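You operate a simulated robot arm through the tools that you are given. There is no shell and no other tool.

You are at the controls of a simulated robot arm. One attempt, no reset.

Task
Press the cap onto the streaky pink bottle, then shake it till the colour is even.
Fine: use the cap press; slide out again, bottle into the blue tray; leave the other bottles.

It is judged by the outcome, as a careful person would: the job done as asked, and still so three seconds after it is handed in. It fails if anything else is knocked over, pushed out of place, dropped, spilled or broken. Lids that push on must go on centred and level and be pressed home; caps that screw on are set level and turned clockwise until they are tight.

Robot
A 7-joint arm with a two-finger parallel gripper, fixed in place. Base frame: the origin is at the foot of the arm, x ahead of it, y to its left, z up; the work surface is at about z = 0. Readings come in mm, rad, newtons and seconds.
With the tool pointing down near the work surface it reaches from about 240 to 620 mm from the base axis. Its first joint turns from -1.152 to 1.152 rad. Payload 2.6 kg.
The TCP is the grasp point between the finger pads, 30 mm short of the fingertips. In the tool frame z runs along the fingers and y along their closing line. Largest opening 94 mm; finger width 28, thickness 10; the body of the gripper, 50 by 96 mm, starts 55 mm behind the TCP.
Orientation is that of the tool frame in the base frame, as [roll, pitch, yaw] about the fixed x, y, z axes, in that order (R = Rz(yaw) Ry(pitch) Rx(roll)). With the fingers straight down and closing along the base's y, the tool's x points along the base's -x, its y along +y and its z along -z.

Tools
- The arm moves only by the tool nudge_tool. Its argument "deltas" is a list of rows, each a list of 2 entries, a list of its own where there are three numbers: the shift along the tool's x, y, z in mm, then the turn, a rotation vector about the tool's x, y, z in rad. In form: [[[x, y, z], [rx, ry, rz]], ...]. A call has 1 to 20 rows; each row shifts and turns the commanded pose from where the row before left it, along the tool's axes as they then stand. "claw" is the closure in counts, from 0 (fully open) to 255 (shut), set as the call begins (left out, the last holds). Rows are played at 5 a second. More than 50 mm and 0.15 rad between two rows, or a gripper value outside its range, and nothing of the call is played. A pose out of reach is approached as far as the arm can. The call stops where the force on the tool passes 50 N (or 10 N more than at its start, if that is more) or the arm is blocked; 0.2 s more then pass. Each finger travels about 72 mm/s and halts on what it meets, pressing with about 27 N; the grip force reading is that of the motor and also rises with nothing between the fingers. The clock runs only during rows and for 0.2 s after the last one: add rows that do not move to give the fingers time. The reply holds the time, the measured pose of the TCP, the force on the tool along the base axes, the opening and the grip force, in the units named above and with some noise, with the torque about the TCP (base axes, N m) and any sound that the robot's microphone picked up.
- Cameras (640 x 400 px; columns grow to the right, rows downward): "scene" is fixed at [28.9, 423.5, 565.1]; the picture's right is [-0.84, -0.54, 0.00], its down [-0.29, 0.46, -0.84] and it looks along [0.45, -0.71, -0.54] (base axes); focal length 233 px, centre (320, 200). "wrist" rides on the gripper at [76, 14, -103] in the tool frame; the picture's right is [-0.18, 0.98, 0.00], its down [-0.75, -0.14, -0.64] and it looks along [-0.63, -0.12, 0.77] (tool axes); focal length 243 px, centre (320, 200). There is no depth. A picture from a camera that has moved, and an enlarged one, comes with that camera's place and axes in the base frame and with its lens.
- grab_frame(camera): a new picture of that camera. It takes no simulated time.
- close_up(camera, box): a new picture of the part [left, top, right, bottom] of that camera's present view, enlarged. It takes no simulated time.
- job_done(): hands the job in; it is judged then, once.

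Places have to be worked out from the pictures, the camera data and where the tool is seen. Open the gripper and draw the arm clear of the work before you hand the job in, unless the task says otherwise.

The tools are called after "Emit:" as a command line: name --argument value ..., lists and objects as JSON in quotes. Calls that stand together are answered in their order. nudge_tool: Moves the arm, as the interface text tells. Its arguments: {"type":"object","properties":{"deltas":{"type":"array"},"claw":{"type":"number"}},"required":["deltas"]} The other tools are called the same way: grab_frame (camera) takes a picture; close_up (camera, box) takes an enlarged picture of a part of a camera's view; job_done () hands the job in.

At the start:

```text
clock: 0.0
eef_pos: [294.5, 30.7, 453.3]
orientation: [3.14, 0.002, -3.141]
contact_force: [-1.1, 0.3, 0.6]
ft_torque: [0.0, -0.02, 0.04]
grip_width: 93.6
finger_force: 0.1
```

scene: 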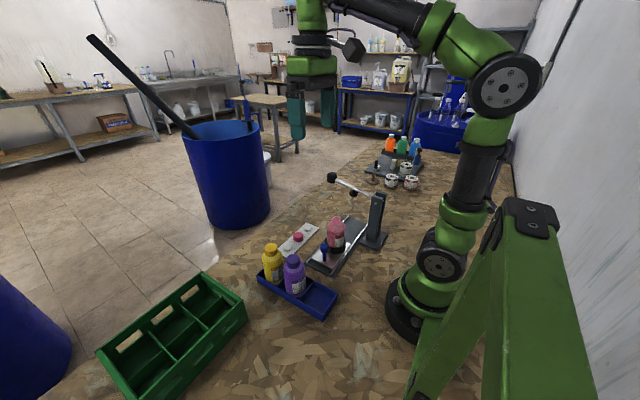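
wrist: 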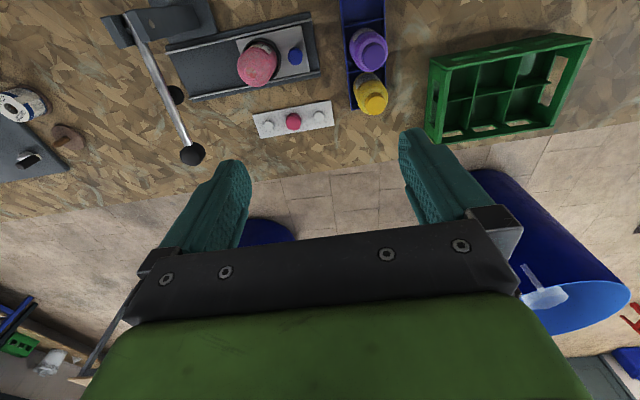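

I start by looking closer at the press, the pink bottle, and the caps before moving anything.

Emit:
close_up --camera "scene" --box '[240, 160, 400, 320]'

Emit:
close_up --camera "wrist" --box '[90, 0, 410, 180]'

Emit:
close_up --camera "scene" --box '[340, 120, 450, 200]'

```text
2.50 times, centred on (320, 240) of scene
camera zoom: at [28.9, 423.5, 565.1], right [-0.84, -0.54, 0.0], down [-0.29, 0.46, -0.84], along [0.45, -0.71, -0.54], focal length 582 px, centre (320, 100)
```

zoom: 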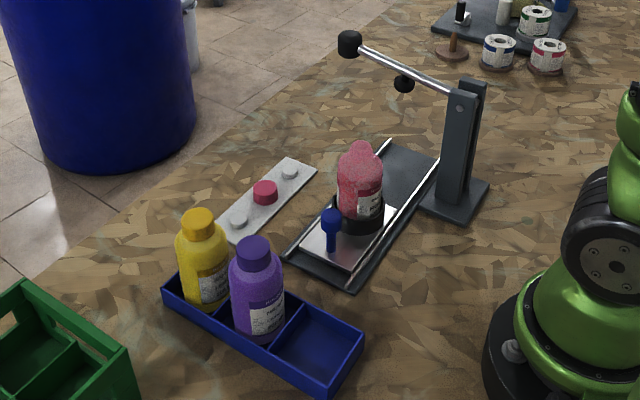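

```text
2.00 times, centred on (250, 90) of wrist
camera zoom: at [216.8, 44.9, 555.5], right [0.18, 0.98, 0.0], down [0.75, -0.14, 0.64], along [0.63, -0.12, -0.77], focal length 485 px, centre (460, 420)
```

zoom: 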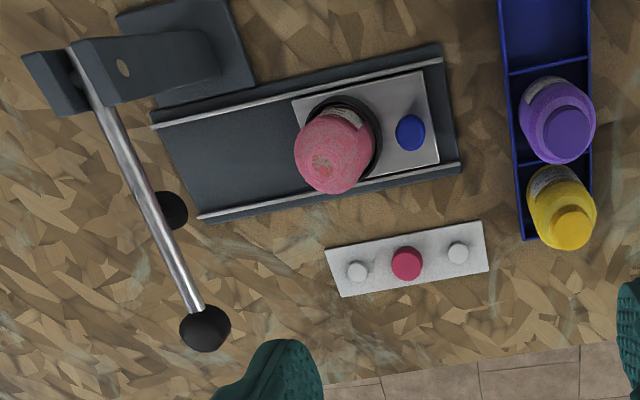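

```text
5.00 times, centred on (395, 160) of scene
camera zoom: at [28.9, 423.5, 565.1], right [-0.84, -0.54, 0.0], down [-0.29, 0.46, -0.84], along [0.45, -0.71, -0.54], focal length 1165 px, centre (-55, 400)
```

zoom: 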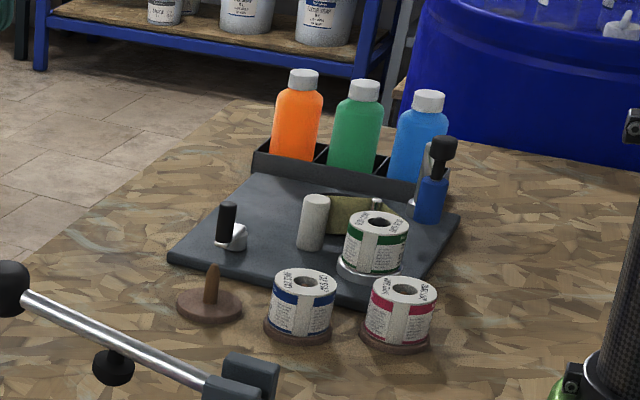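

The pink cap sits on the middle peg of the white holder at about (415, -53), the bottle stands on the slide at about (290, -82), and the press pad is near (290, -193, 167). I move above the cap at a safe height for a closer view.

Emit:
nudge_tool --deltas '[[[-24, -16.8, 30], [0, 0, 0]], [[-24, -16.8, 30], [0, 0, 0]], [[-24, -16.8, 30], [0, 0, 0]], [[-24, -16.8, 30], [0, 0, 0]], [[-24, -16.8, 30], [0, 0, 0]], [[0, 0, 0], [0, 0, 0]]]' --claw 0

```text
clock: 1.4
eef_pos: [416.0, -50.2, 302.1]
orientation: [3.141, 0.003, -3.141]
contact_force: [0.6, 0.7, 0.2]
ft_torque: [0.0, 0.0, 0.0]
grip_width: 94.1
finger_force: 0.1
```

The arm is now at (416, -50, 302). I take wrist pictures of the cap, bottle and slide from here.

Emit:
grab_frame --camera "wrist"

Emit:
close_up --camera "wrist" --box '[200, 0, 440, 150]'

Emit:
close_up --camera "wrist" --box '[220, 120, 380, 220]'

```text
taken
camera wrist: at [338.2, -36.3, 403.5], right [0.18, 0.98, 0.0], down [0.75, -0.14, 0.64], along [0.63, -0.12, -0.76], focal length 243 px, centre (320, 200)
```

wrist: 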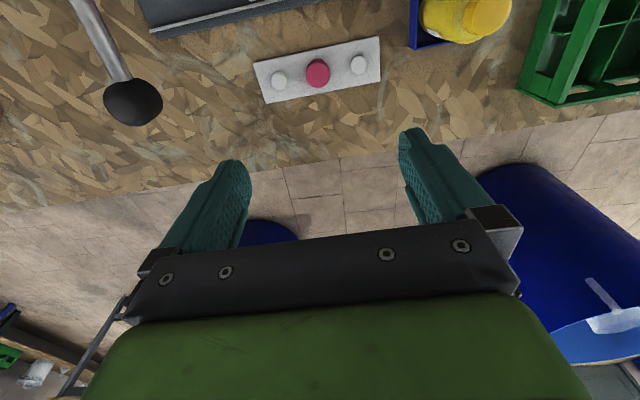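

```text
2.67 times, centred on (320, 75) of wrist
camera zoom: at [338.2, -36.3, 403.5], right [0.18, 0.98, 0.0], down [0.75, -0.14, 0.64], along [0.63, -0.12, -0.76], focal length 647 px, centre (320, 533)
```

zoom: 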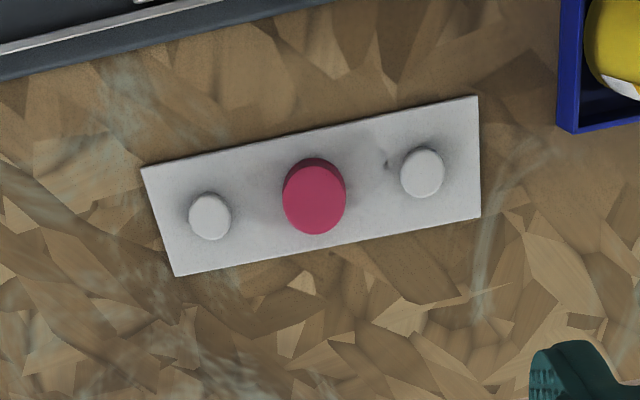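

```text
4.00 times, centred on (300, 170) of wrist
camera zoom: at [338.2, -36.3, 403.5], right [0.18, 0.98, 0.0], down [0.75, -0.14, 0.64], along [0.63, -0.12, -0.76], focal length 970 px, centre (400, 320)
```

zoom: 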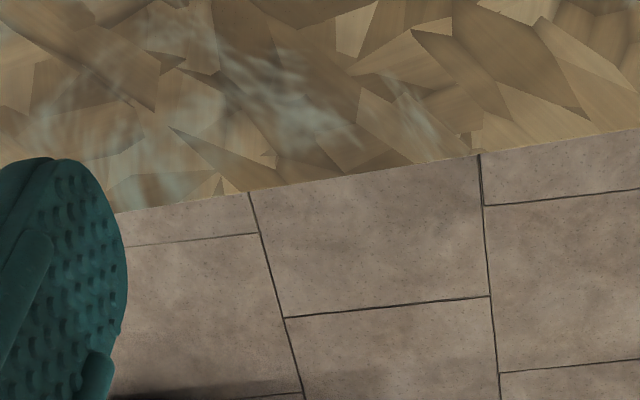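

The cap reads about 33 mm across at (418, -54), with bare pegs about 58 mm to each side along y. I zoom the scene camera on the cap and bottle to get heights.

Emit:
close_up --camera "scene" --box '[280, 220, 328, 250]'

Emit:
close_up --camera "scene" --box '[304, 205, 384, 275]'

Emit:
close_up --camera "scene" --box '[310, 160, 400, 250]'

Emit:
close_up --camera "scene" --box '[250, 235, 345, 325]'

```text
13.33 times, centred on (304, 235) of scene
camera zoom: at [28.9, 423.5, 565.1], right [-0.84, -0.54, 0.0], down [-0.29, 0.46, -0.84], along [0.45, -0.71, -0.54], focal length 3106 px, centre (533, -267)
```

zoom: 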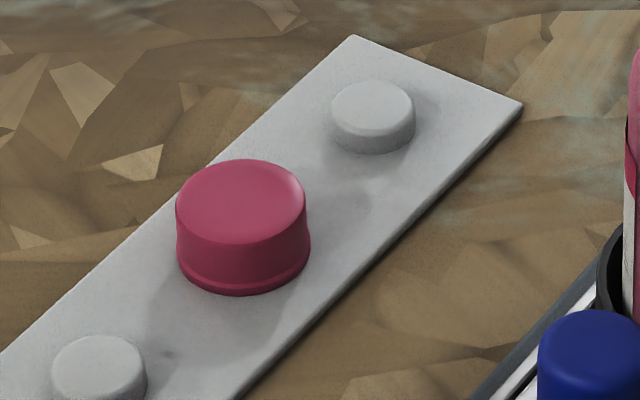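

```text
5.71 times, centred on (344, 240) of scene
camera zoom: at [28.9, 423.5, 565.1], right [-0.84, -0.54, 0.0], down [-0.29, 0.46, -0.84], along [0.45, -0.71, -0.54], focal length 1331 px, centre (183, -29)
```

zoom: 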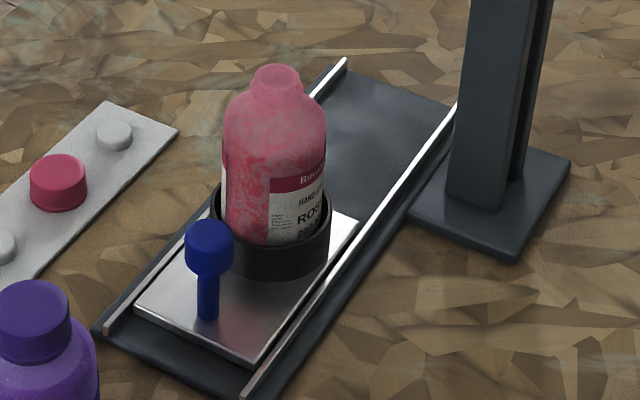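

```text
4.44 times, centred on (355, 205) of scene
camera zoom: at [28.9, 423.5, 565.1], right [-0.84, -0.54, 0.0], down [-0.29, 0.46, -0.84], along [0.45, -0.71, -0.54], focal length 1035 px, centre (164, 178)
```

zoom: 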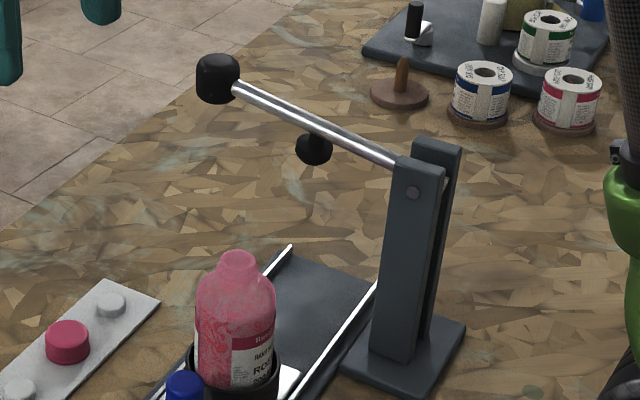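

```text
4.44 times, centred on (298, 280) of scene
camera zoom: at [28.9, 423.5, 565.1], right [-0.84, -0.54, 0.0], down [-0.29, 0.46, -0.84], along [0.45, -0.71, -0.54], focal length 1035 px, centre (420, -156)
```

zoom: 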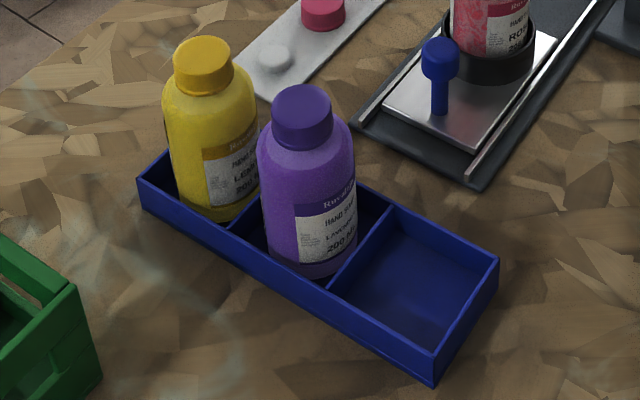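

The cap top reads z ≈ 25 with height about 16 mm; the pegs leave room only for a partly open gripper (~60 mm). I lower over the cap to z ≈ 100 with the gripper partly closed and check alignment.

Emit:
nudge_tool --deltas '[[[-3.5, -3.8, 40], [0, 0, 0]], [[0, 0, 40], [0, 0, 0]], [[0, 0, 40], [0, 0, 0]], [[0, 0, 40], [0, 0, 0]], [[0, 0, 42], [0, 0, 0]], [[0, 0, 0], [0, 0, 0]]]' --claw 92

Emit:
grab_frame --camera "wrist"

Emit:
close_up --camera "wrist" --box '[200, 40, 440, 190]'

Emit:
grab_frame --camera "scene"

```text
clock: 2.8
eef_pos: [416.3, -57.0, 101.7]
orientation: [3.139, 0.004, -3.141]
contact_force: [0.0, -0.2, 0.1]
ft_torque: [0.02, 0.02, -0.04]
grip_width: 60.2
finger_force: 0.0
```

```text
taken
camera wrist: at [339.0, -43.1, 203.5], right [0.18, 0.98, 0.0], down [0.75, -0.14, 0.64], along [0.63, -0.12, -0.77], focal length 243 px, centre (320, 200)
```

wrist: 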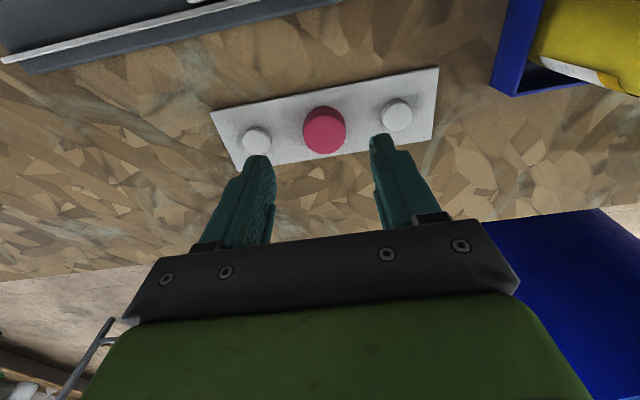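

```text
2.67 times, centred on (320, 115) of wrist
camera zoom: at [339.0, -43.1, 203.5], right [0.18, 0.98, 0.0], down [0.75, -0.14, 0.64], along [0.63, -0.12, -0.77], focal length 647 px, centre (320, 427)
```

zoom: 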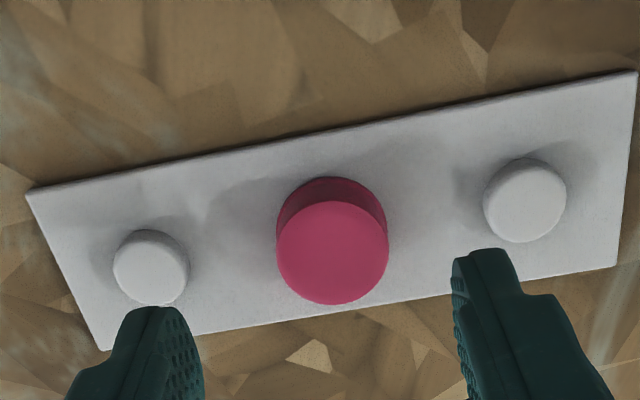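

```text
taken
```

scene: 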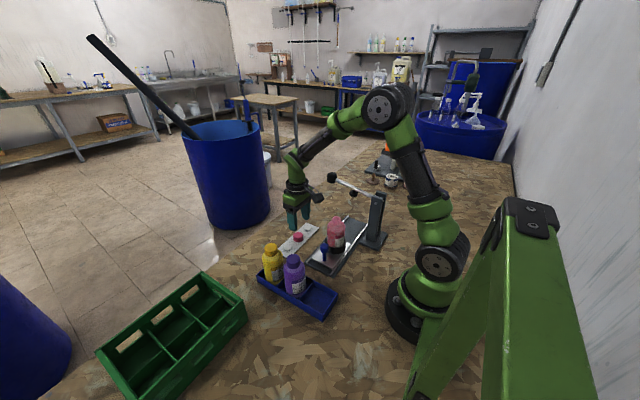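

Relative to the tool the cap is about +4 mm in x and +2.7 mm in y. I correct and lower so the fingertips are just above the cap top, then recheck.

Emit:
nudge_tool --deltas '[[[-4, 2.7, 15], [0, 0, 0]], [[0, 0, 20], [0, 0, 0]], [[0, 0, 0], [0, 0, 0]], [[0, 0, 0], [0, 0, 0]]]'

Emit:
grab_frame --camera "wrist"

Emit:
close_up --camera "wrist" --box '[200, 90, 440, 240]'

Emit:
close_up --camera "scene" --box '[270, 200, 334, 256]'

```text
clock: 3.8
eef_pos: [420.9, -55.3, 67.0]
orientation: [3.139, 0.004, 3.141]
contact_force: [0.7, 0.4, 0.1]
ft_torque: [0.01, -0.01, -0.02]
grip_width: 59.9
finger_force: 0.1
```

```text
taken
camera wrist: at [343.9, -41.6, 168.7], right [0.18, 0.98, 0.0], down [0.75, -0.14, 0.64], along [0.63, -0.12, -0.77], focal length 243 px, centre (320, 200)
```

wrist: 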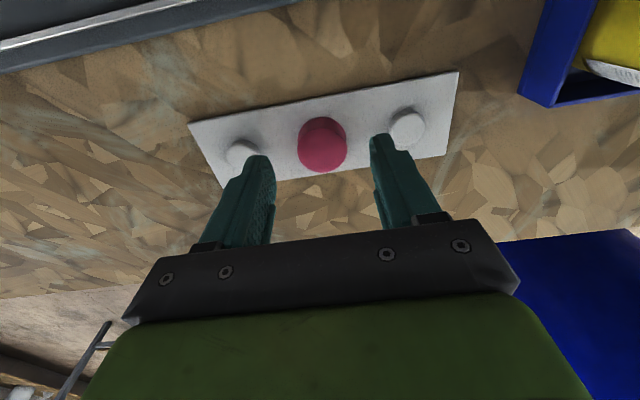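

```text
2.67 times, centred on (320, 165) of wrist
camera zoom: at [343.9, -41.6, 168.7], right [0.18, 0.98, 0.0], down [0.75, -0.14, 0.64], along [0.63, -0.12, -0.77], focal length 647 px, centre (320, 293)
```

zoom: 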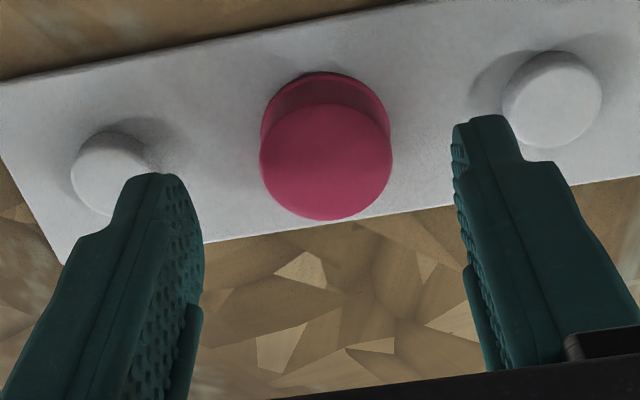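

```text
7.14 times, centred on (302, 228) of scene
camera zoom: at [28.9, 423.5, 565.1], right [-0.84, -0.54, 0.0], down [-0.29, 0.46, -0.84], along [0.45, -0.71, -0.54], focal length 1664 px, centre (449, 0)
```

zoom: 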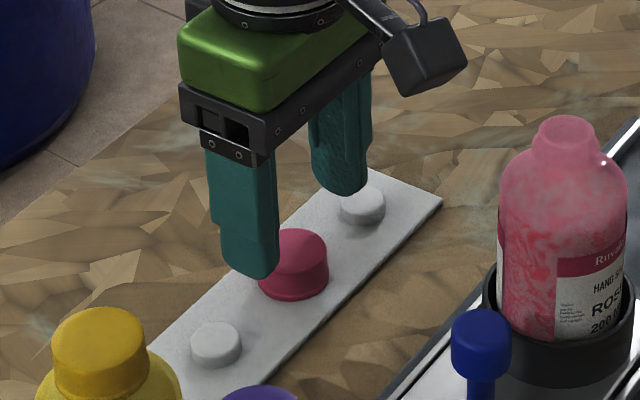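

Cap offset is now only about (-0.5, +1) mm from the tool axis. I make that trim, lower to TCP z ≈ 43 (fingertips ~13, above the plate) and close on the cap.

Emit:
nudge_tool --deltas '[[[0.5, 1.0, 12], [0, 0, 0]], [[0, 0, 12], [0, 0, 0]], [[0, 0, 0], [0, 0, 0]]]'

Emit:
close_up --camera "wrist" --box '[200, 90, 440, 240]'

Emit:
close_up --camera "scene" --box '[270, 200, 334, 256]'

```text
clock: 4.6
eef_pos: [421.7, -53.4, 44.2]
orientation: [3.14, 0.001, 3.14]
contact_force: [-0.7, 0.0, -0.6]
ft_torque: [0.01, 0.01, -0.02]
grip_width: 60.2
finger_force: 0.1
```

```text
2.67 times, centred on (320, 165) of wrist
camera zoom: at [343.3, -39.8, 146.2], right [0.18, 0.98, 0.0], down [0.75, -0.14, 0.64], along [0.63, -0.12, -0.77], focal length 647 px, centre (320, 293)
```

zoom: 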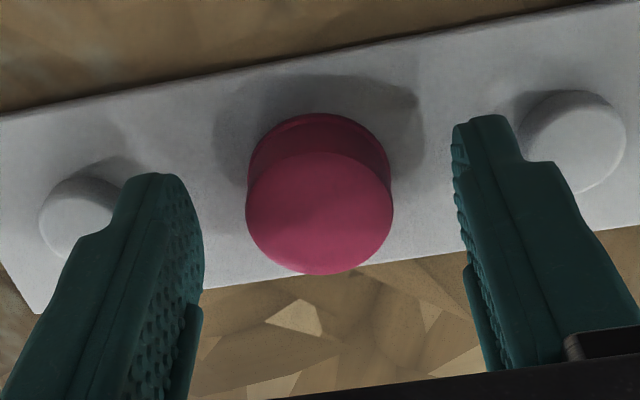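

```text
7.14 times, centred on (302, 228) of scene
camera zoom: at [28.9, 423.5, 565.1], right [-0.84, -0.54, 0.0], down [-0.29, 0.46, -0.84], along [0.45, -0.71, -0.54], focal length 1664 px, centre (449, 0)
```

zoom: 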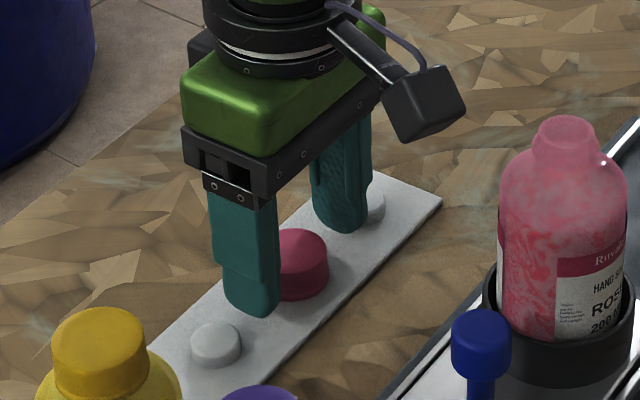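

The cap is centred between the fingers within about half a millimetre. I close the gripper on it.

Emit:
nudge_tool --deltas '[[[0, 0, 0], [0, 0, 0]], [[0, 0, 0], [0, 0, 0]], [[0, 0, 0], [0, 0, 0]], [[0, 0, 0], [0, 0, 0]]]' --claw 255

Emit:
close_up --camera "wrist" --box '[200, 90, 440, 240]'

Emit:
close_up --camera "scene" --box '[270, 200, 334, 256]'

```text
clock: 5.6
eef_pos: [420.2, -54.1, 44.3]
orientation: [3.139, 0.005, -3.141]
contact_force: [-0.2, 0.0, 0.0]
ft_torque: [-0.02, 0.02, -0.04]
grip_width: 31.4
finger_force: 26.8
```

```text
2.67 times, centred on (320, 165) of wrist
camera zoom: at [343.3, -39.8, 146.5], right [0.18, 0.98, 0.0], down [0.75, -0.14, 0.64], along [0.63, -0.12, -0.77], focal length 647 px, centre (320, 293)
```

zoom: 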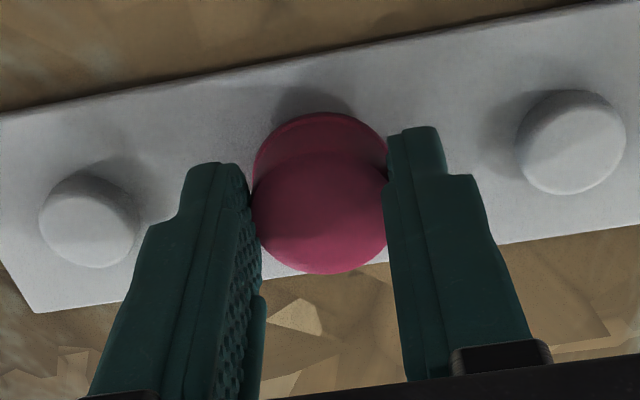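

```text
7.14 times, centred on (302, 228) of scene
camera zoom: at [28.9, 423.5, 565.1], right [-0.84, -0.54, 0.0], down [-0.29, 0.46, -0.84], along [0.45, -0.71, -0.54], focal length 1664 px, centre (449, 0)
```

zoom: 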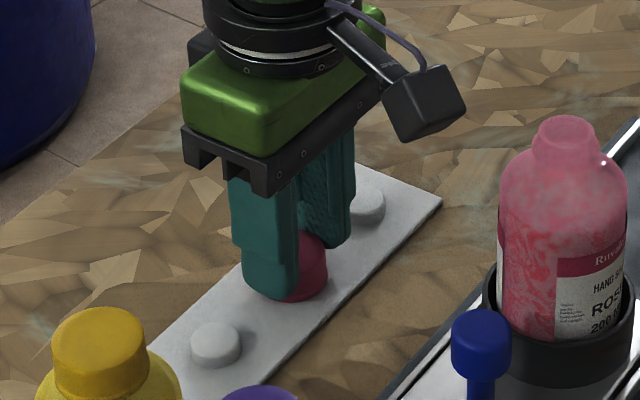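

Grip is firm at 31.4 mm. I lift the cap straight up off the peg and check it's held level.

Emit:
nudge_tool --deltas '[[[0, 0, -10], [0, 0, 0]], [[0, 0, -20], [0, 0, 0]], [[0, 0, -40], [0, 0, 0]], [[0, 0, -45], [0, 0, 0]], [[0, 0, -45], [0, 0, 0]], [[0, 0, 0], [0, 0, 0]]]'

Emit:
grab_frame --camera "wrist"

Emit:
close_up --camera "scene" --box '[270, 170, 350, 240]'

```text
clock: 7.0
eef_pos: [420.3, -52.3, 201.1]
orientation: [3.14, 0.005, 3.139]
contact_force: [-0.3, -0.2, -0.6]
ft_torque: [-0.01, 0.0, 0.01]
grip_width: 31.7
finger_force: 27.5
```

```text
taken
camera wrist: at [344.7, -38.8, 304.3], right [0.18, 0.98, 0.0], down [0.75, -0.14, 0.64], along [0.63, -0.12, -0.77], focal length 243 px, centre (320, 200)
```

wrist: 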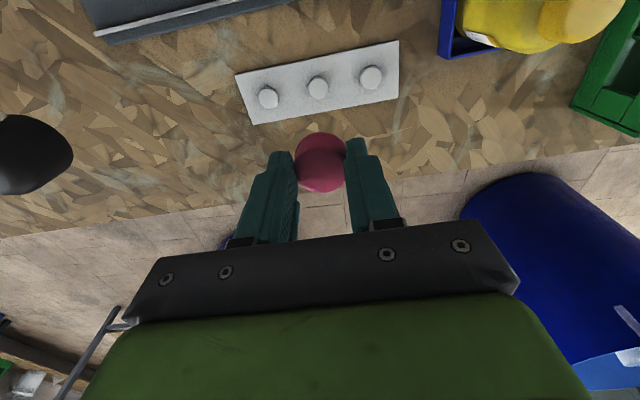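

```text
5.71 times, centred on (310, 205) of scene
camera zoom: at [28.9, 423.5, 565.1], right [-0.84, -0.54, 0.0], down [-0.29, 0.46, -0.84], along [0.45, -0.71, -0.54], focal length 1331 px, centre (377, 171)
```

zoom: 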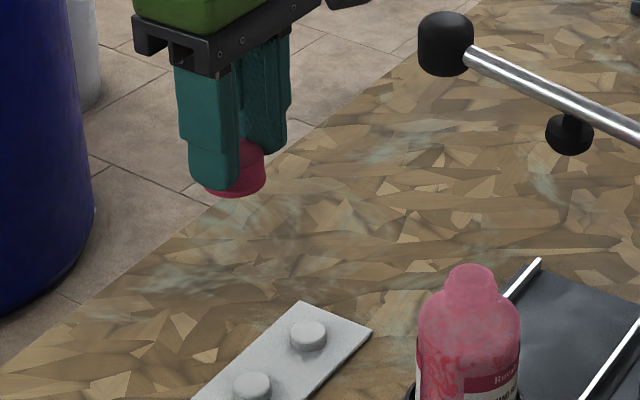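

The cap came off the peg and is held level. I move it to a point 40 mm short of the bottle (in +x) so the wrist camera can see the bottle mouth past the cap.

Emit:
nudge_tool --deltas '[[[30, -9, 0], [0, 0, 0]], [[30, -10, 0], [0, 0, 0]], [[30, -10, 0], [0, 0, 0]], [[0, 0, 0], [0, 0, 0]], [[0, 0, 0], [0, 0, 0]]]'

Emit:
grab_frame --camera "wrist"

Emit:
close_up --camera "wrist" --box '[240, 20, 400, 120]'

Emit:
close_up --camera "scene" --box '[304, 185, 368, 241]'

```text
clock: 8.2
eef_pos: [331.9, -81.0, 203.9]
orientation: [3.138, 0.003, 3.141]
contact_force: [-0.3, -0.5, -0.2]
ft_torque: [-0.02, 0.01, 0.02]
grip_width: 31.7
finger_force: 27.0
```

```text
taken
camera wrist: at [254.8, -67.0, 305.8], right [0.18, 0.98, 0.0], down [0.75, -0.14, 0.64], along [0.63, -0.12, -0.77], focal length 243 px, centre (320, 200)
```

wrist: 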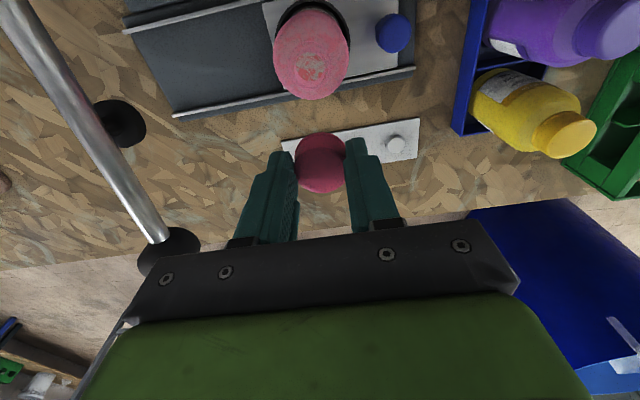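

```text
4.00 times, centred on (320, 70) of wrist
camera zoom: at [254.8, -67.0, 305.8], right [0.18, 0.98, 0.0], down [0.75, -0.14, 0.64], along [0.63, -0.12, -0.77], focal length 970 px, centre (320, 720)
```

zoom: 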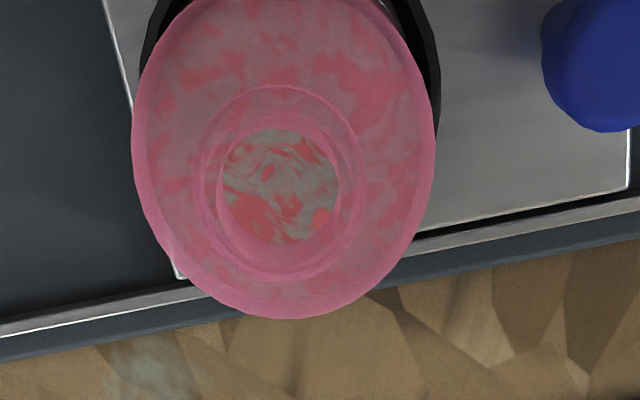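

```text
7.14 times, centred on (336, 213) of scene
camera zoom: at [28.9, 423.5, 565.1], right [-0.84, -0.54, 0.0], down [-0.29, 0.46, -0.84], along [0.45, -0.71, -0.54], focal length 1664 px, centre (206, 107)
```

zoom: 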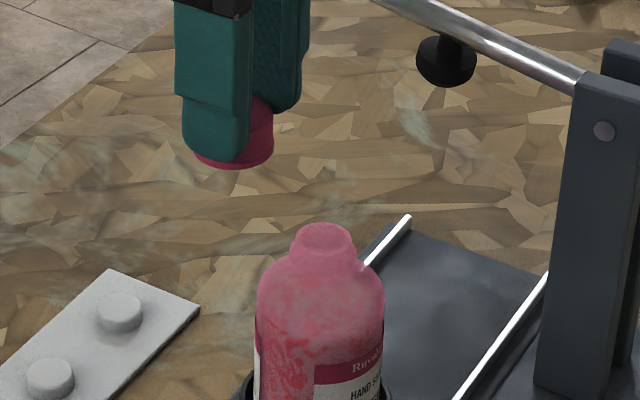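

I can see the open mouth of the bottle. I zoom further on it, in both cameras, to fix its centre and height.

Emit:
close_up --camera "wrist" --box '[270, 30, 350, 100]'

Emit:
close_up --camera "scene" --box '[320, 210, 352, 238]'

Emit:
close_up --camera "wrist" --box '[270, 120, 370, 200]'

Emit:
close_up --camera "scene" --box '[325, 190, 349, 212]'

```text
5.71 times, centred on (310, 65) of wrist
camera zoom: at [254.8, -67.0, 305.8], right [0.18, 0.98, 0.0], down [0.75, -0.14, 0.64], along [0.63, -0.12, -0.77], focal length 1386 px, centre (377, 971)
```

zoom: 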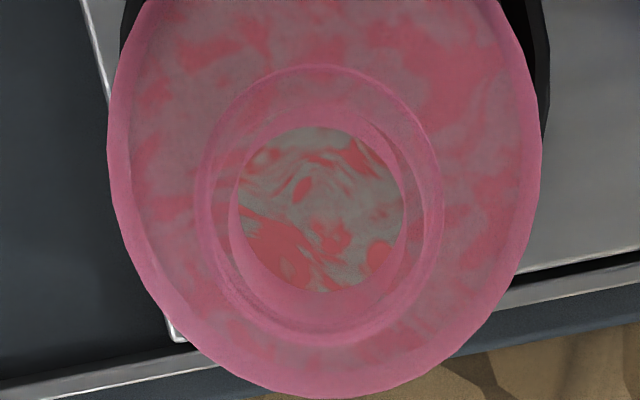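

```text
14.29 times, centred on (336, 224) of scene
camera zoom: at [28.9, 423.5, 565.1], right [-0.84, -0.54, 0.0], down [-0.29, 0.46, -0.84], along [0.45, -0.71, -0.54], focal length 3328 px, centre (91, -143)
```

zoom: 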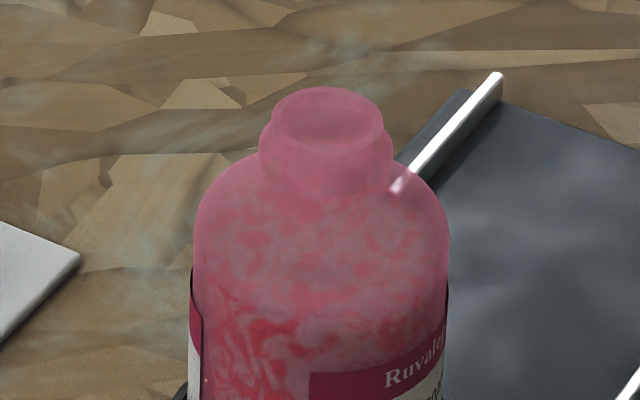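

```text
5.00 times, centred on (320, 160) of wrist
camera zoom: at [254.8, -67.0, 305.8], right [0.18, 0.98, 0.0], down [0.75, -0.14, 0.64], along [0.63, -0.12, -0.77], focal length 1213 px, centre (320, 400)
```

zoom: 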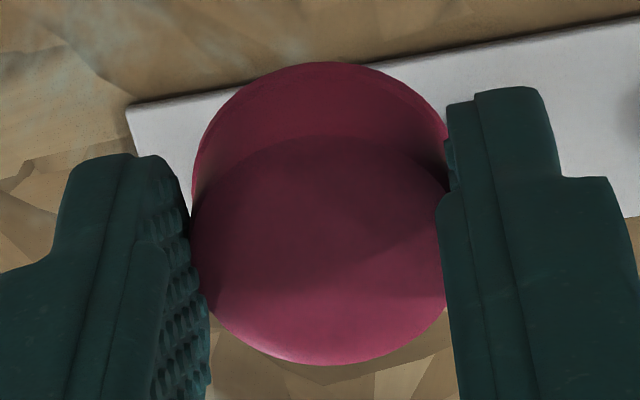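

```text
16.00 times, centred on (337, 201) of scene
camera zoom: at [28.9, 423.5, 565.1], right [-0.84, -0.54, 0.0], down [-0.29, 0.46, -0.84], along [0.45, -0.71, -0.54], focal length 3727 px, centre (48, 184)
```

zoom: 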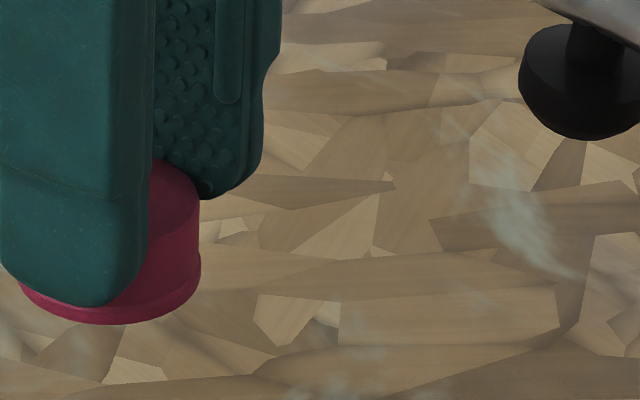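

Mouth centre works out at about (287, -80, 134), i.e. (-44, +1.7) mm from the held cap. I move the cap over it, with its lower rim about 13 mm above the mouth, then check alignment.

Emit:
nudge_tool --deltas '[[[22, 0.8, 0], [0, 0, 0]], [[22.4, 0.9, 0], [0, 0, 0]], [[0, 0, 10], [0, 0, 0]], [[0, 0, 10], [0, 0, 0]], [[0, 0, 0], [0, 0, 0]], [[0, 0, 0], [0, 0, 0]]]'

Emit:
grab_frame --camera "wrist"

Emit:
close_up --camera "wrist" --box '[270, 80, 370, 180]'

Emit:
close_up --camera "scene" --box '[316, 200, 356, 250]'

```text
clock: 9.6
eef_pos: [287.6, -79.0, 181.6]
orientation: [3.141, 0.001, 3.14]
contact_force: [-0.7, 0.3, 0.5]
ft_torque: [-0.03, 0.01, 0.02]
grip_width: 32.0
finger_force: 26.9
```

```text
taken
camera wrist: at [210.4, -64.0, 284.2], right [0.18, 0.98, 0.0], down [0.75, -0.14, 0.64], along [0.63, -0.12, -0.77], focal length 243 px, centre (320, 200)
```

wrist: 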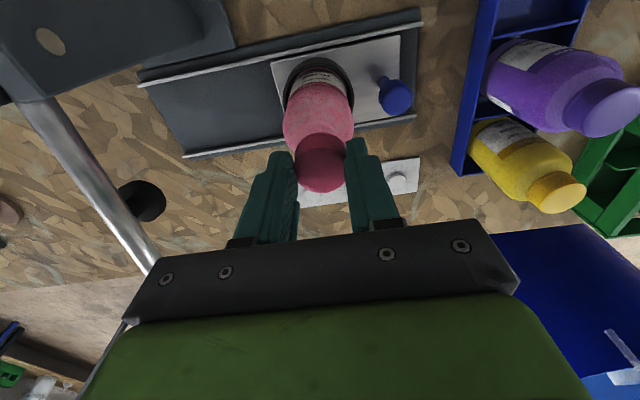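

```text
4.00 times, centred on (320, 130) of wrist
camera zoom: at [210.4, -64.0, 284.2], right [0.18, 0.98, 0.0], down [0.75, -0.14, 0.64], along [0.63, -0.12, -0.77], focal length 970 px, centre (320, 480)
```

zoom: 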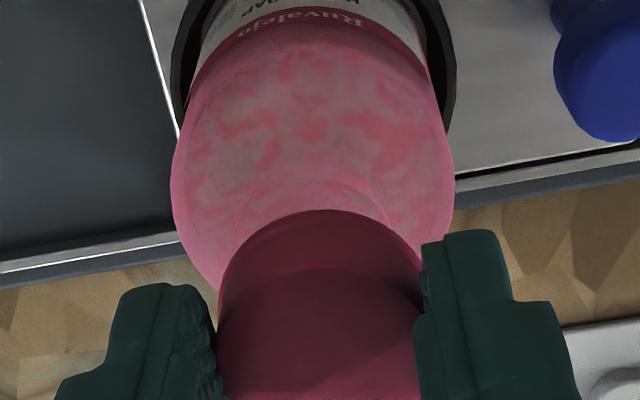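

```text
8.00 times, centred on (336, 225) of scene
camera zoom: at [28.9, 423.5, 565.1], right [-0.84, -0.54, 0.0], down [-0.29, 0.46, -0.84], along [0.45, -0.71, -0.54], focal length 1864 px, centre (192, 0)
```

zoom: 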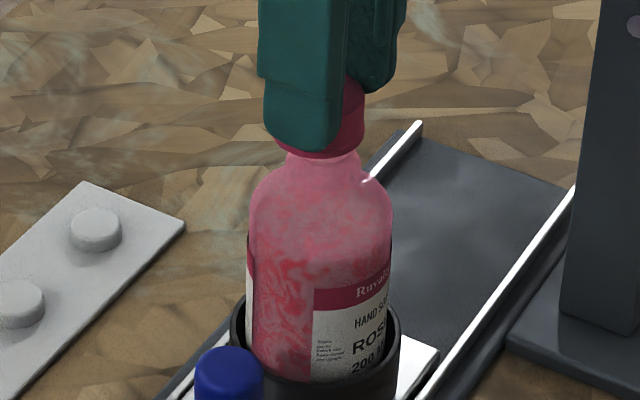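

The cap is roughly above the mouth; the scene view suggests a small offset. I zoom in to measure it precisely.

Emit:
close_up --camera "scene" --box '[322, 206, 346, 226]'

Emit:
close_up --camera "wrist" --box '[280, 110, 360, 190]'

```text
16.00 times, centred on (334, 216) of scene
camera zoom: at [28.9, 423.5, 565.1], right [-0.84, -0.54, 0.0], down [-0.29, 0.46, -0.84], along [0.45, -0.71, -0.54], focal length 3727 px, centre (96, -56)
```

zoom: 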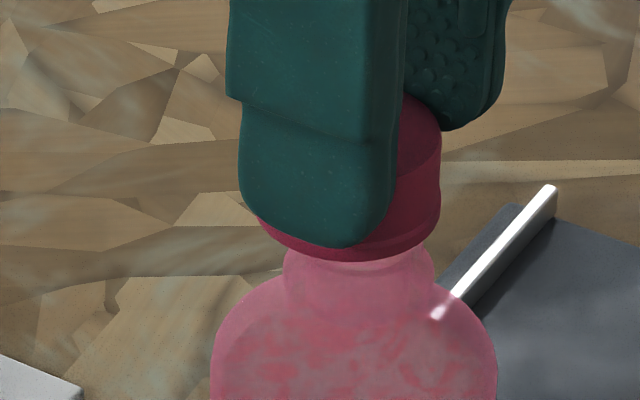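

```text
5.00 times, centred on (320, 150) of wrist
camera zoom: at [210.4, -64.0, 284.2], right [0.18, 0.98, 0.0], down [0.75, -0.14, 0.64], along [0.63, -0.12, -0.77], focal length 1213 px, centre (320, 450)
```

zoom: 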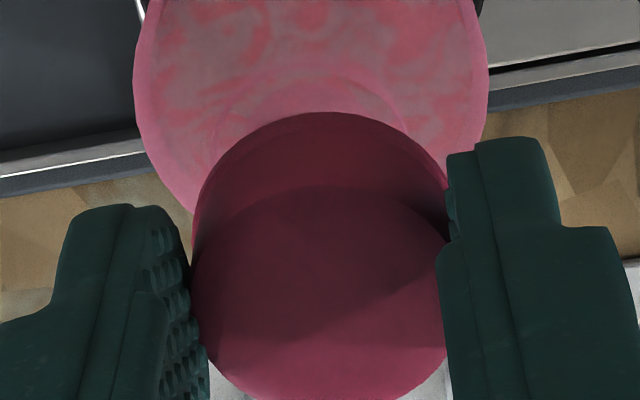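

Combining both views, the cap needs roughly -1.7 mm in x and -1.1 mm in y. I apply this, lower 6 mm, and compare again.

Emit:
nudge_tool --deltas '[[[1.7, -1.1, 0], [0, 0, 0]], [[0, 0, 6], [0, 0, 0]], [[0, 0, 0], [0, 0, 0]], [[0, 0, 0], [0, 0, 0]]]'

Emit:
close_up --camera "scene" --box '[322, 206, 346, 226]'

Emit:
close_up --camera "wrist" --box '[280, 90, 360, 170]'

```text
clock: 10.6
eef_pos: [285.3, -80.9, 176.5]
orientation: [3.14, 0.005, -3.142]
contact_force: [0.3, 0.1, 0.3]
ft_torque: [0.06, -0.03, 0.03]
grip_width: 32.4
finger_force: 26.7
```

```text
16.00 times, centred on (334, 216) of scene
camera zoom: at [28.9, 423.5, 565.1], right [-0.84, -0.54, 0.0], down [-0.29, 0.46, -0.84], along [0.45, -0.71, -0.54], focal length 3727 px, centre (96, -56)
```

zoom: 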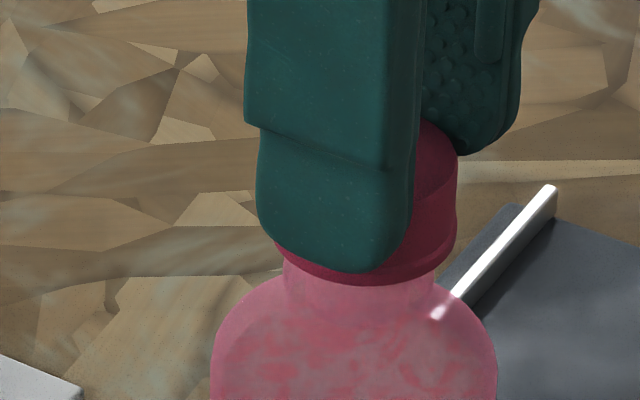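

```text
5.00 times, centred on (320, 130) of wrist
camera zoom: at [207.9, -66.4, 278.0], right [0.18, 0.98, 0.0], down [0.75, -0.14, 0.64], along [0.63, -0.12, -0.77], focal length 1213 px, centre (320, 550)
```

zoom: 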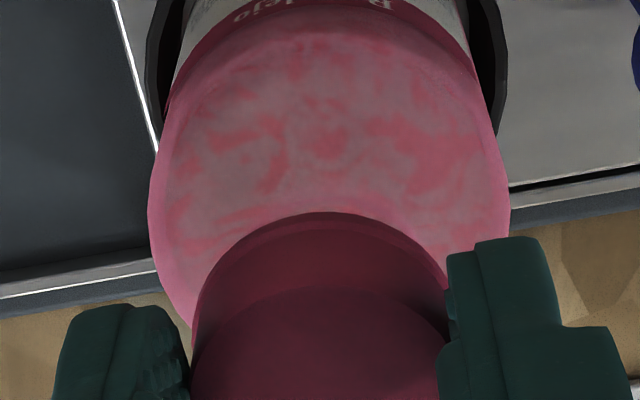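

Scene view now shows the cap centred along its horizontal; the wrist view shows the bottle about 1.4 mm to +y of the cap. I trim y by +1.3 mm and look again.

Emit:
nudge_tool --deltas '[[[0, 1.3, 0], [0, 0, 0]], [[0, 0, 0], [0, 0, 0]], [[0, 0, 0], [0, 0, 0]], [[0, 0, 0], [0, 0, 0]]]'

Emit:
close_up --camera "scene" --box '[322, 206, 346, 226]'

Emit:
close_up --camera "wrist" --box '[280, 90, 360, 170]'

```text
clock: 11.6
eef_pos: [285.7, -78.9, 176.9]
orientation: [3.14, 0.002, 3.141]
contact_force: [0.3, -0.6, -0.2]
ft_torque: [0.04, -0.03, 0.01]
grip_width: 32.2
finger_force: 27.9
```

```text
16.00 times, centred on (334, 216) of scene
camera zoom: at [28.9, 423.5, 565.1], right [-0.84, -0.54, 0.0], down [-0.29, 0.46, -0.84], along [0.45, -0.71, -0.54], focal length 3727 px, centre (96, -56)
```

zoom: 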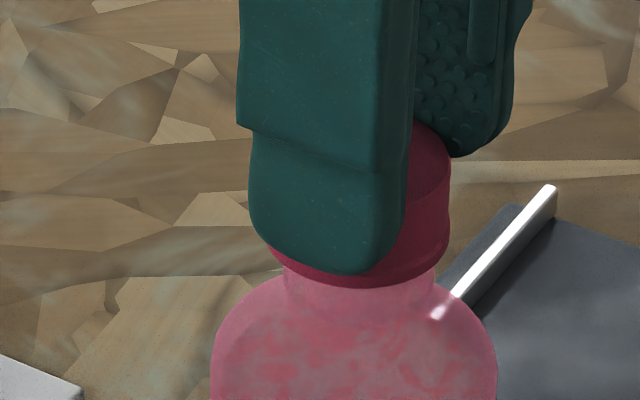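

```text
5.00 times, centred on (320, 130) of wrist
camera zoom: at [208.6, -64.9, 278.2], right [0.18, 0.98, 0.0], down [0.75, -0.14, 0.64], along [0.63, -0.12, -0.77], focal length 1213 px, centre (320, 550)
```

zoom: 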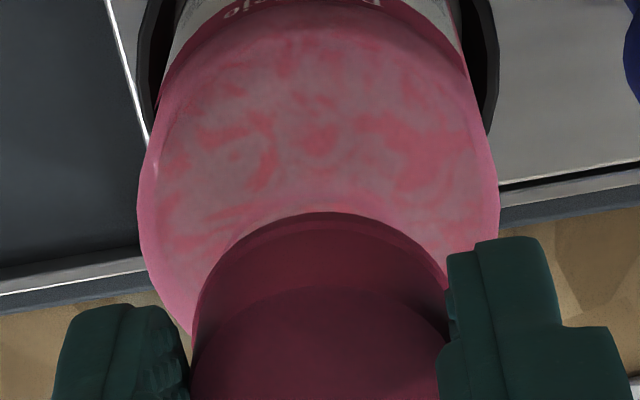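

Now wrist and scene views agree within about half a millimetre. I lower in small steps toward contact, watching the force.

Emit:
nudge_tool --deltas '[[[0.4, 0, 2], [0, 0, 0]], [[0, 0, 2], [0, 0, 0]], [[0, 0, 1], [0, 0, 0]], [[0, 0, 0], [0, 0, 0]]]'

Emit:
close_up --camera "scene" --box '[322, 206, 346, 226]'

```text
clock: 12.6
eef_pos: [285.1, -79.7, 170.6]
orientation: [3.141, 0.003, -3.141]
contact_force: [-0.4, -0.2, -0.1]
ft_torque: [-0.04, 0.01, 0.0]
grip_width: 32.1
finger_force: 26.4
```

```text
16.00 times, centred on (334, 216) of scene
camera zoom: at [28.9, 423.5, 565.1], right [-0.84, -0.54, 0.0], down [-0.29, 0.46, -0.84], along [0.45, -0.71, -0.54], focal length 3727 px, centre (96, -56)
```

zoom: 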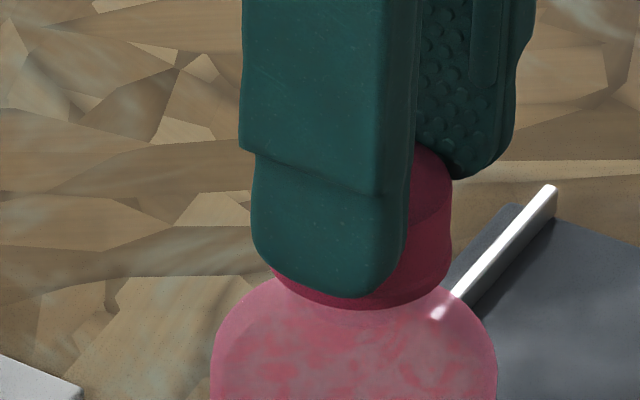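

No contact yet and the cap looks well centred on the neck. I continue down in 1 mm steps.

Emit:
nudge_tool --deltas '[[[0, 0, 1], [0, 0, 0]], [[0, 0, 1], [0, 0, 0]], [[0, 0, 1], [0, 0, 0]], [[0, 0, 0], [0, 0, 0]]]'

Emit:
close_up --camera "wrist" --box '[280, 90, 360, 170]'

```text
clock: 13.6
eef_pos: [284.2, -79.2, 167.7]
orientation: [3.141, 0.003, 3.141]
contact_force: [-0.3, 0.2, -0.1]
ft_torque: [0.0, 0.01, 0.02]
grip_width: 32.3
finger_force: 27.1
```

```text
5.00 times, centred on (320, 130) of wrist
camera zoom: at [208.8, -65.1, 270.4], right [0.18, 0.98, 0.0], down [0.75, -0.14, 0.64], along [0.63, -0.12, -0.77], focal length 1213 px, centre (320, 550)
```

zoom: 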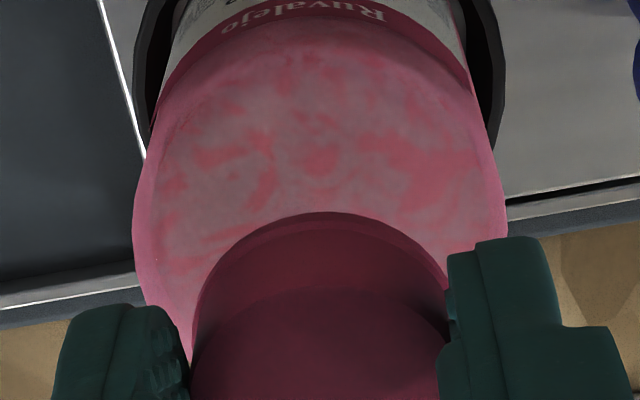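

Still no contact and centred laterally. I continue lowering.

Emit:
nudge_tool --deltas '[[[0, 0, 1], [0, 0, 0]], [[0, 0, 1], [0, 0, 0]], [[0, 0, 1], [0, 0, 0]], [[0, 0, 0], [0, 0, 0]]]'

Emit:
close_up --camera "scene" --box '[322, 206, 346, 226]'

```text
clock: 14.6
eef_pos: [286.2, -80.6, 164.2]
orientation: [3.139, 0.005, -3.141]
contact_force: [-0.3, -0.2, -0.2]
ft_torque: [0.01, 0.0, 0.0]
grip_width: 32.2
finger_force: 27.2
```

```text
16.00 times, centred on (334, 216) of scene
camera zoom: at [28.9, 423.5, 565.1], right [-0.84, -0.54, 0.0], down [-0.29, 0.46, -0.84], along [0.45, -0.71, -0.54], focal length 3727 px, centre (96, -56)
```

zoom: 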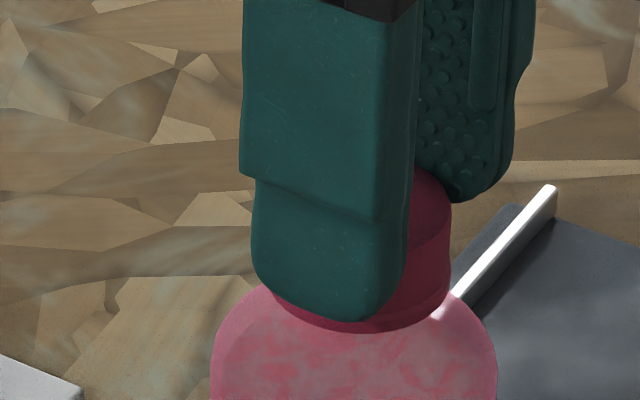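

The cap has sleeved over the mouth without contact force. I keep lowering gently until it rests.

Emit:
nudge_tool --deltas '[[[0, 0, 1], [0, 0, 0]], [[0, 0, 1], [0, 0, 0]], [[0, 0, 0], [0, 0, 0]]]'

```text
clock: 15.4
eef_pos: [285.4, -79.9, 163.3]
orientation: [3.138, 0.005, 3.141]
contact_force: [-0.4, -0.1, -0.1]
ft_torque: [-0.01, 0.0, -0.02]
grip_width: 32.0
finger_force: 26.7
```

No force yet, so I go a further 2 mm in 1 mm steps.

Emit:
nudge_tool --deltas '[[[0, 0, 1], [0, 0, 0]], [[0, 0, 1], [0, 0, 0]], [[0, 0, 0], [0, 0, 0]]]'

Emit:
close_up --camera "scene" --box '[322, 206, 346, 226]'

Emit:
close_up --camera "wrist" --box '[280, 90, 360, 170]'

```text
clock: 16.2
eef_pos: [284.6, -79.2, 161.2]
orientation: [3.14, 0.003, 3.142]
contact_force: [0.2, -0.7, 0.4]
ft_torque: [0.0, -0.02, 0.02]
grip_width: 32.0
finger_force: 26.9
```

```text
16.00 times, centred on (334, 216) of scene
camera zoom: at [28.9, 423.5, 565.1], right [-0.84, -0.54, 0.0], down [-0.29, 0.46, -0.84], along [0.45, -0.71, -0.54], focal length 3727 px, centre (96, -56)
```

zoom: 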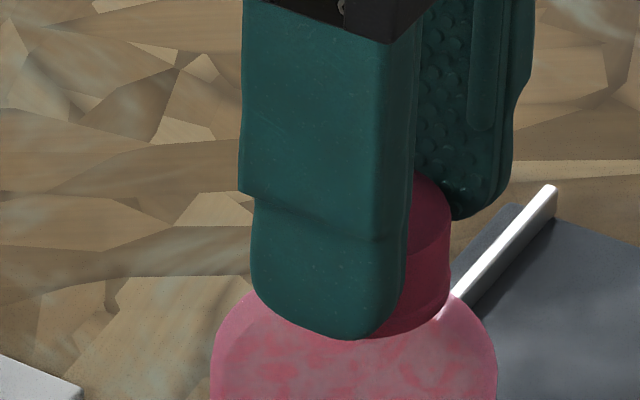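

```text
5.00 times, centred on (320, 130) of wrist
camera zoom: at [208.1, -65.4, 263.1], right [0.18, 0.98, 0.0], down [0.75, -0.14, 0.64], along [0.63, -0.12, -0.77], focal length 1213 px, centre (320, 550)
```

zoom: 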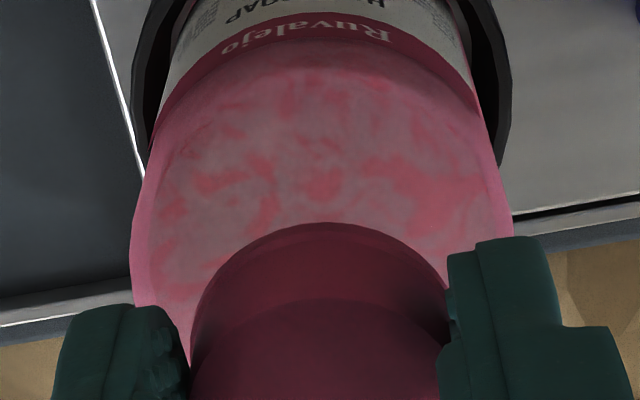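

The cap slid up ~2.5 mm in the fingers on the last steps, so it is now resting on the neck. I open the gripper to ~60 mm to release it and check it sits level.

Emit:
nudge_tool --deltas '[[[0, 0, 0], [0, 0, 0]], [[0, 0, 0], [0, 0, 0]], [[0, 0, 0], [0, 0, 0]]]' --claw 92

Emit:
close_up --camera "scene" --box '[322, 206, 346, 226]'

Emit:
close_up --camera "wrist" --box '[280, 90, 360, 170]'

```text
clock: 17.0
eef_pos: [285.4, -80.6, 161.3]
orientation: [3.14, 0.003, -3.141]
contact_force: [-0.4, 0.0, -0.1]
ft_torque: [-0.02, -0.02, -0.02]
grip_width: 60.0
finger_force: 0.1
```

```text
16.00 times, centred on (334, 216) of scene
camera zoom: at [28.9, 423.5, 565.1], right [-0.84, -0.54, 0.0], down [-0.29, 0.46, -0.84], along [0.45, -0.71, -0.54], focal length 3727 px, centre (96, -56)
```

zoom: 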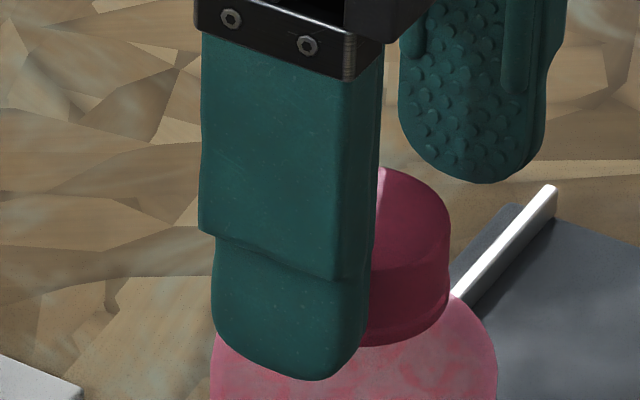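

```text
5.00 times, centred on (320, 130) of wrist
camera zoom: at [208.1, -65.4, 263.2], right [0.18, 0.98, 0.0], down [0.75, -0.14, 0.64], along [0.63, -0.12, -0.77], focal length 1213 px, centre (320, 550)
```

zoom: 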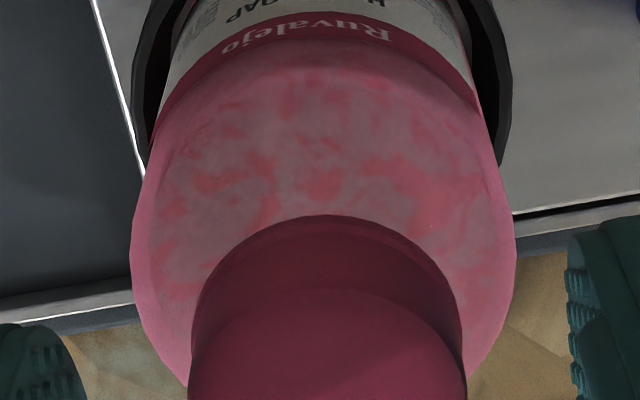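

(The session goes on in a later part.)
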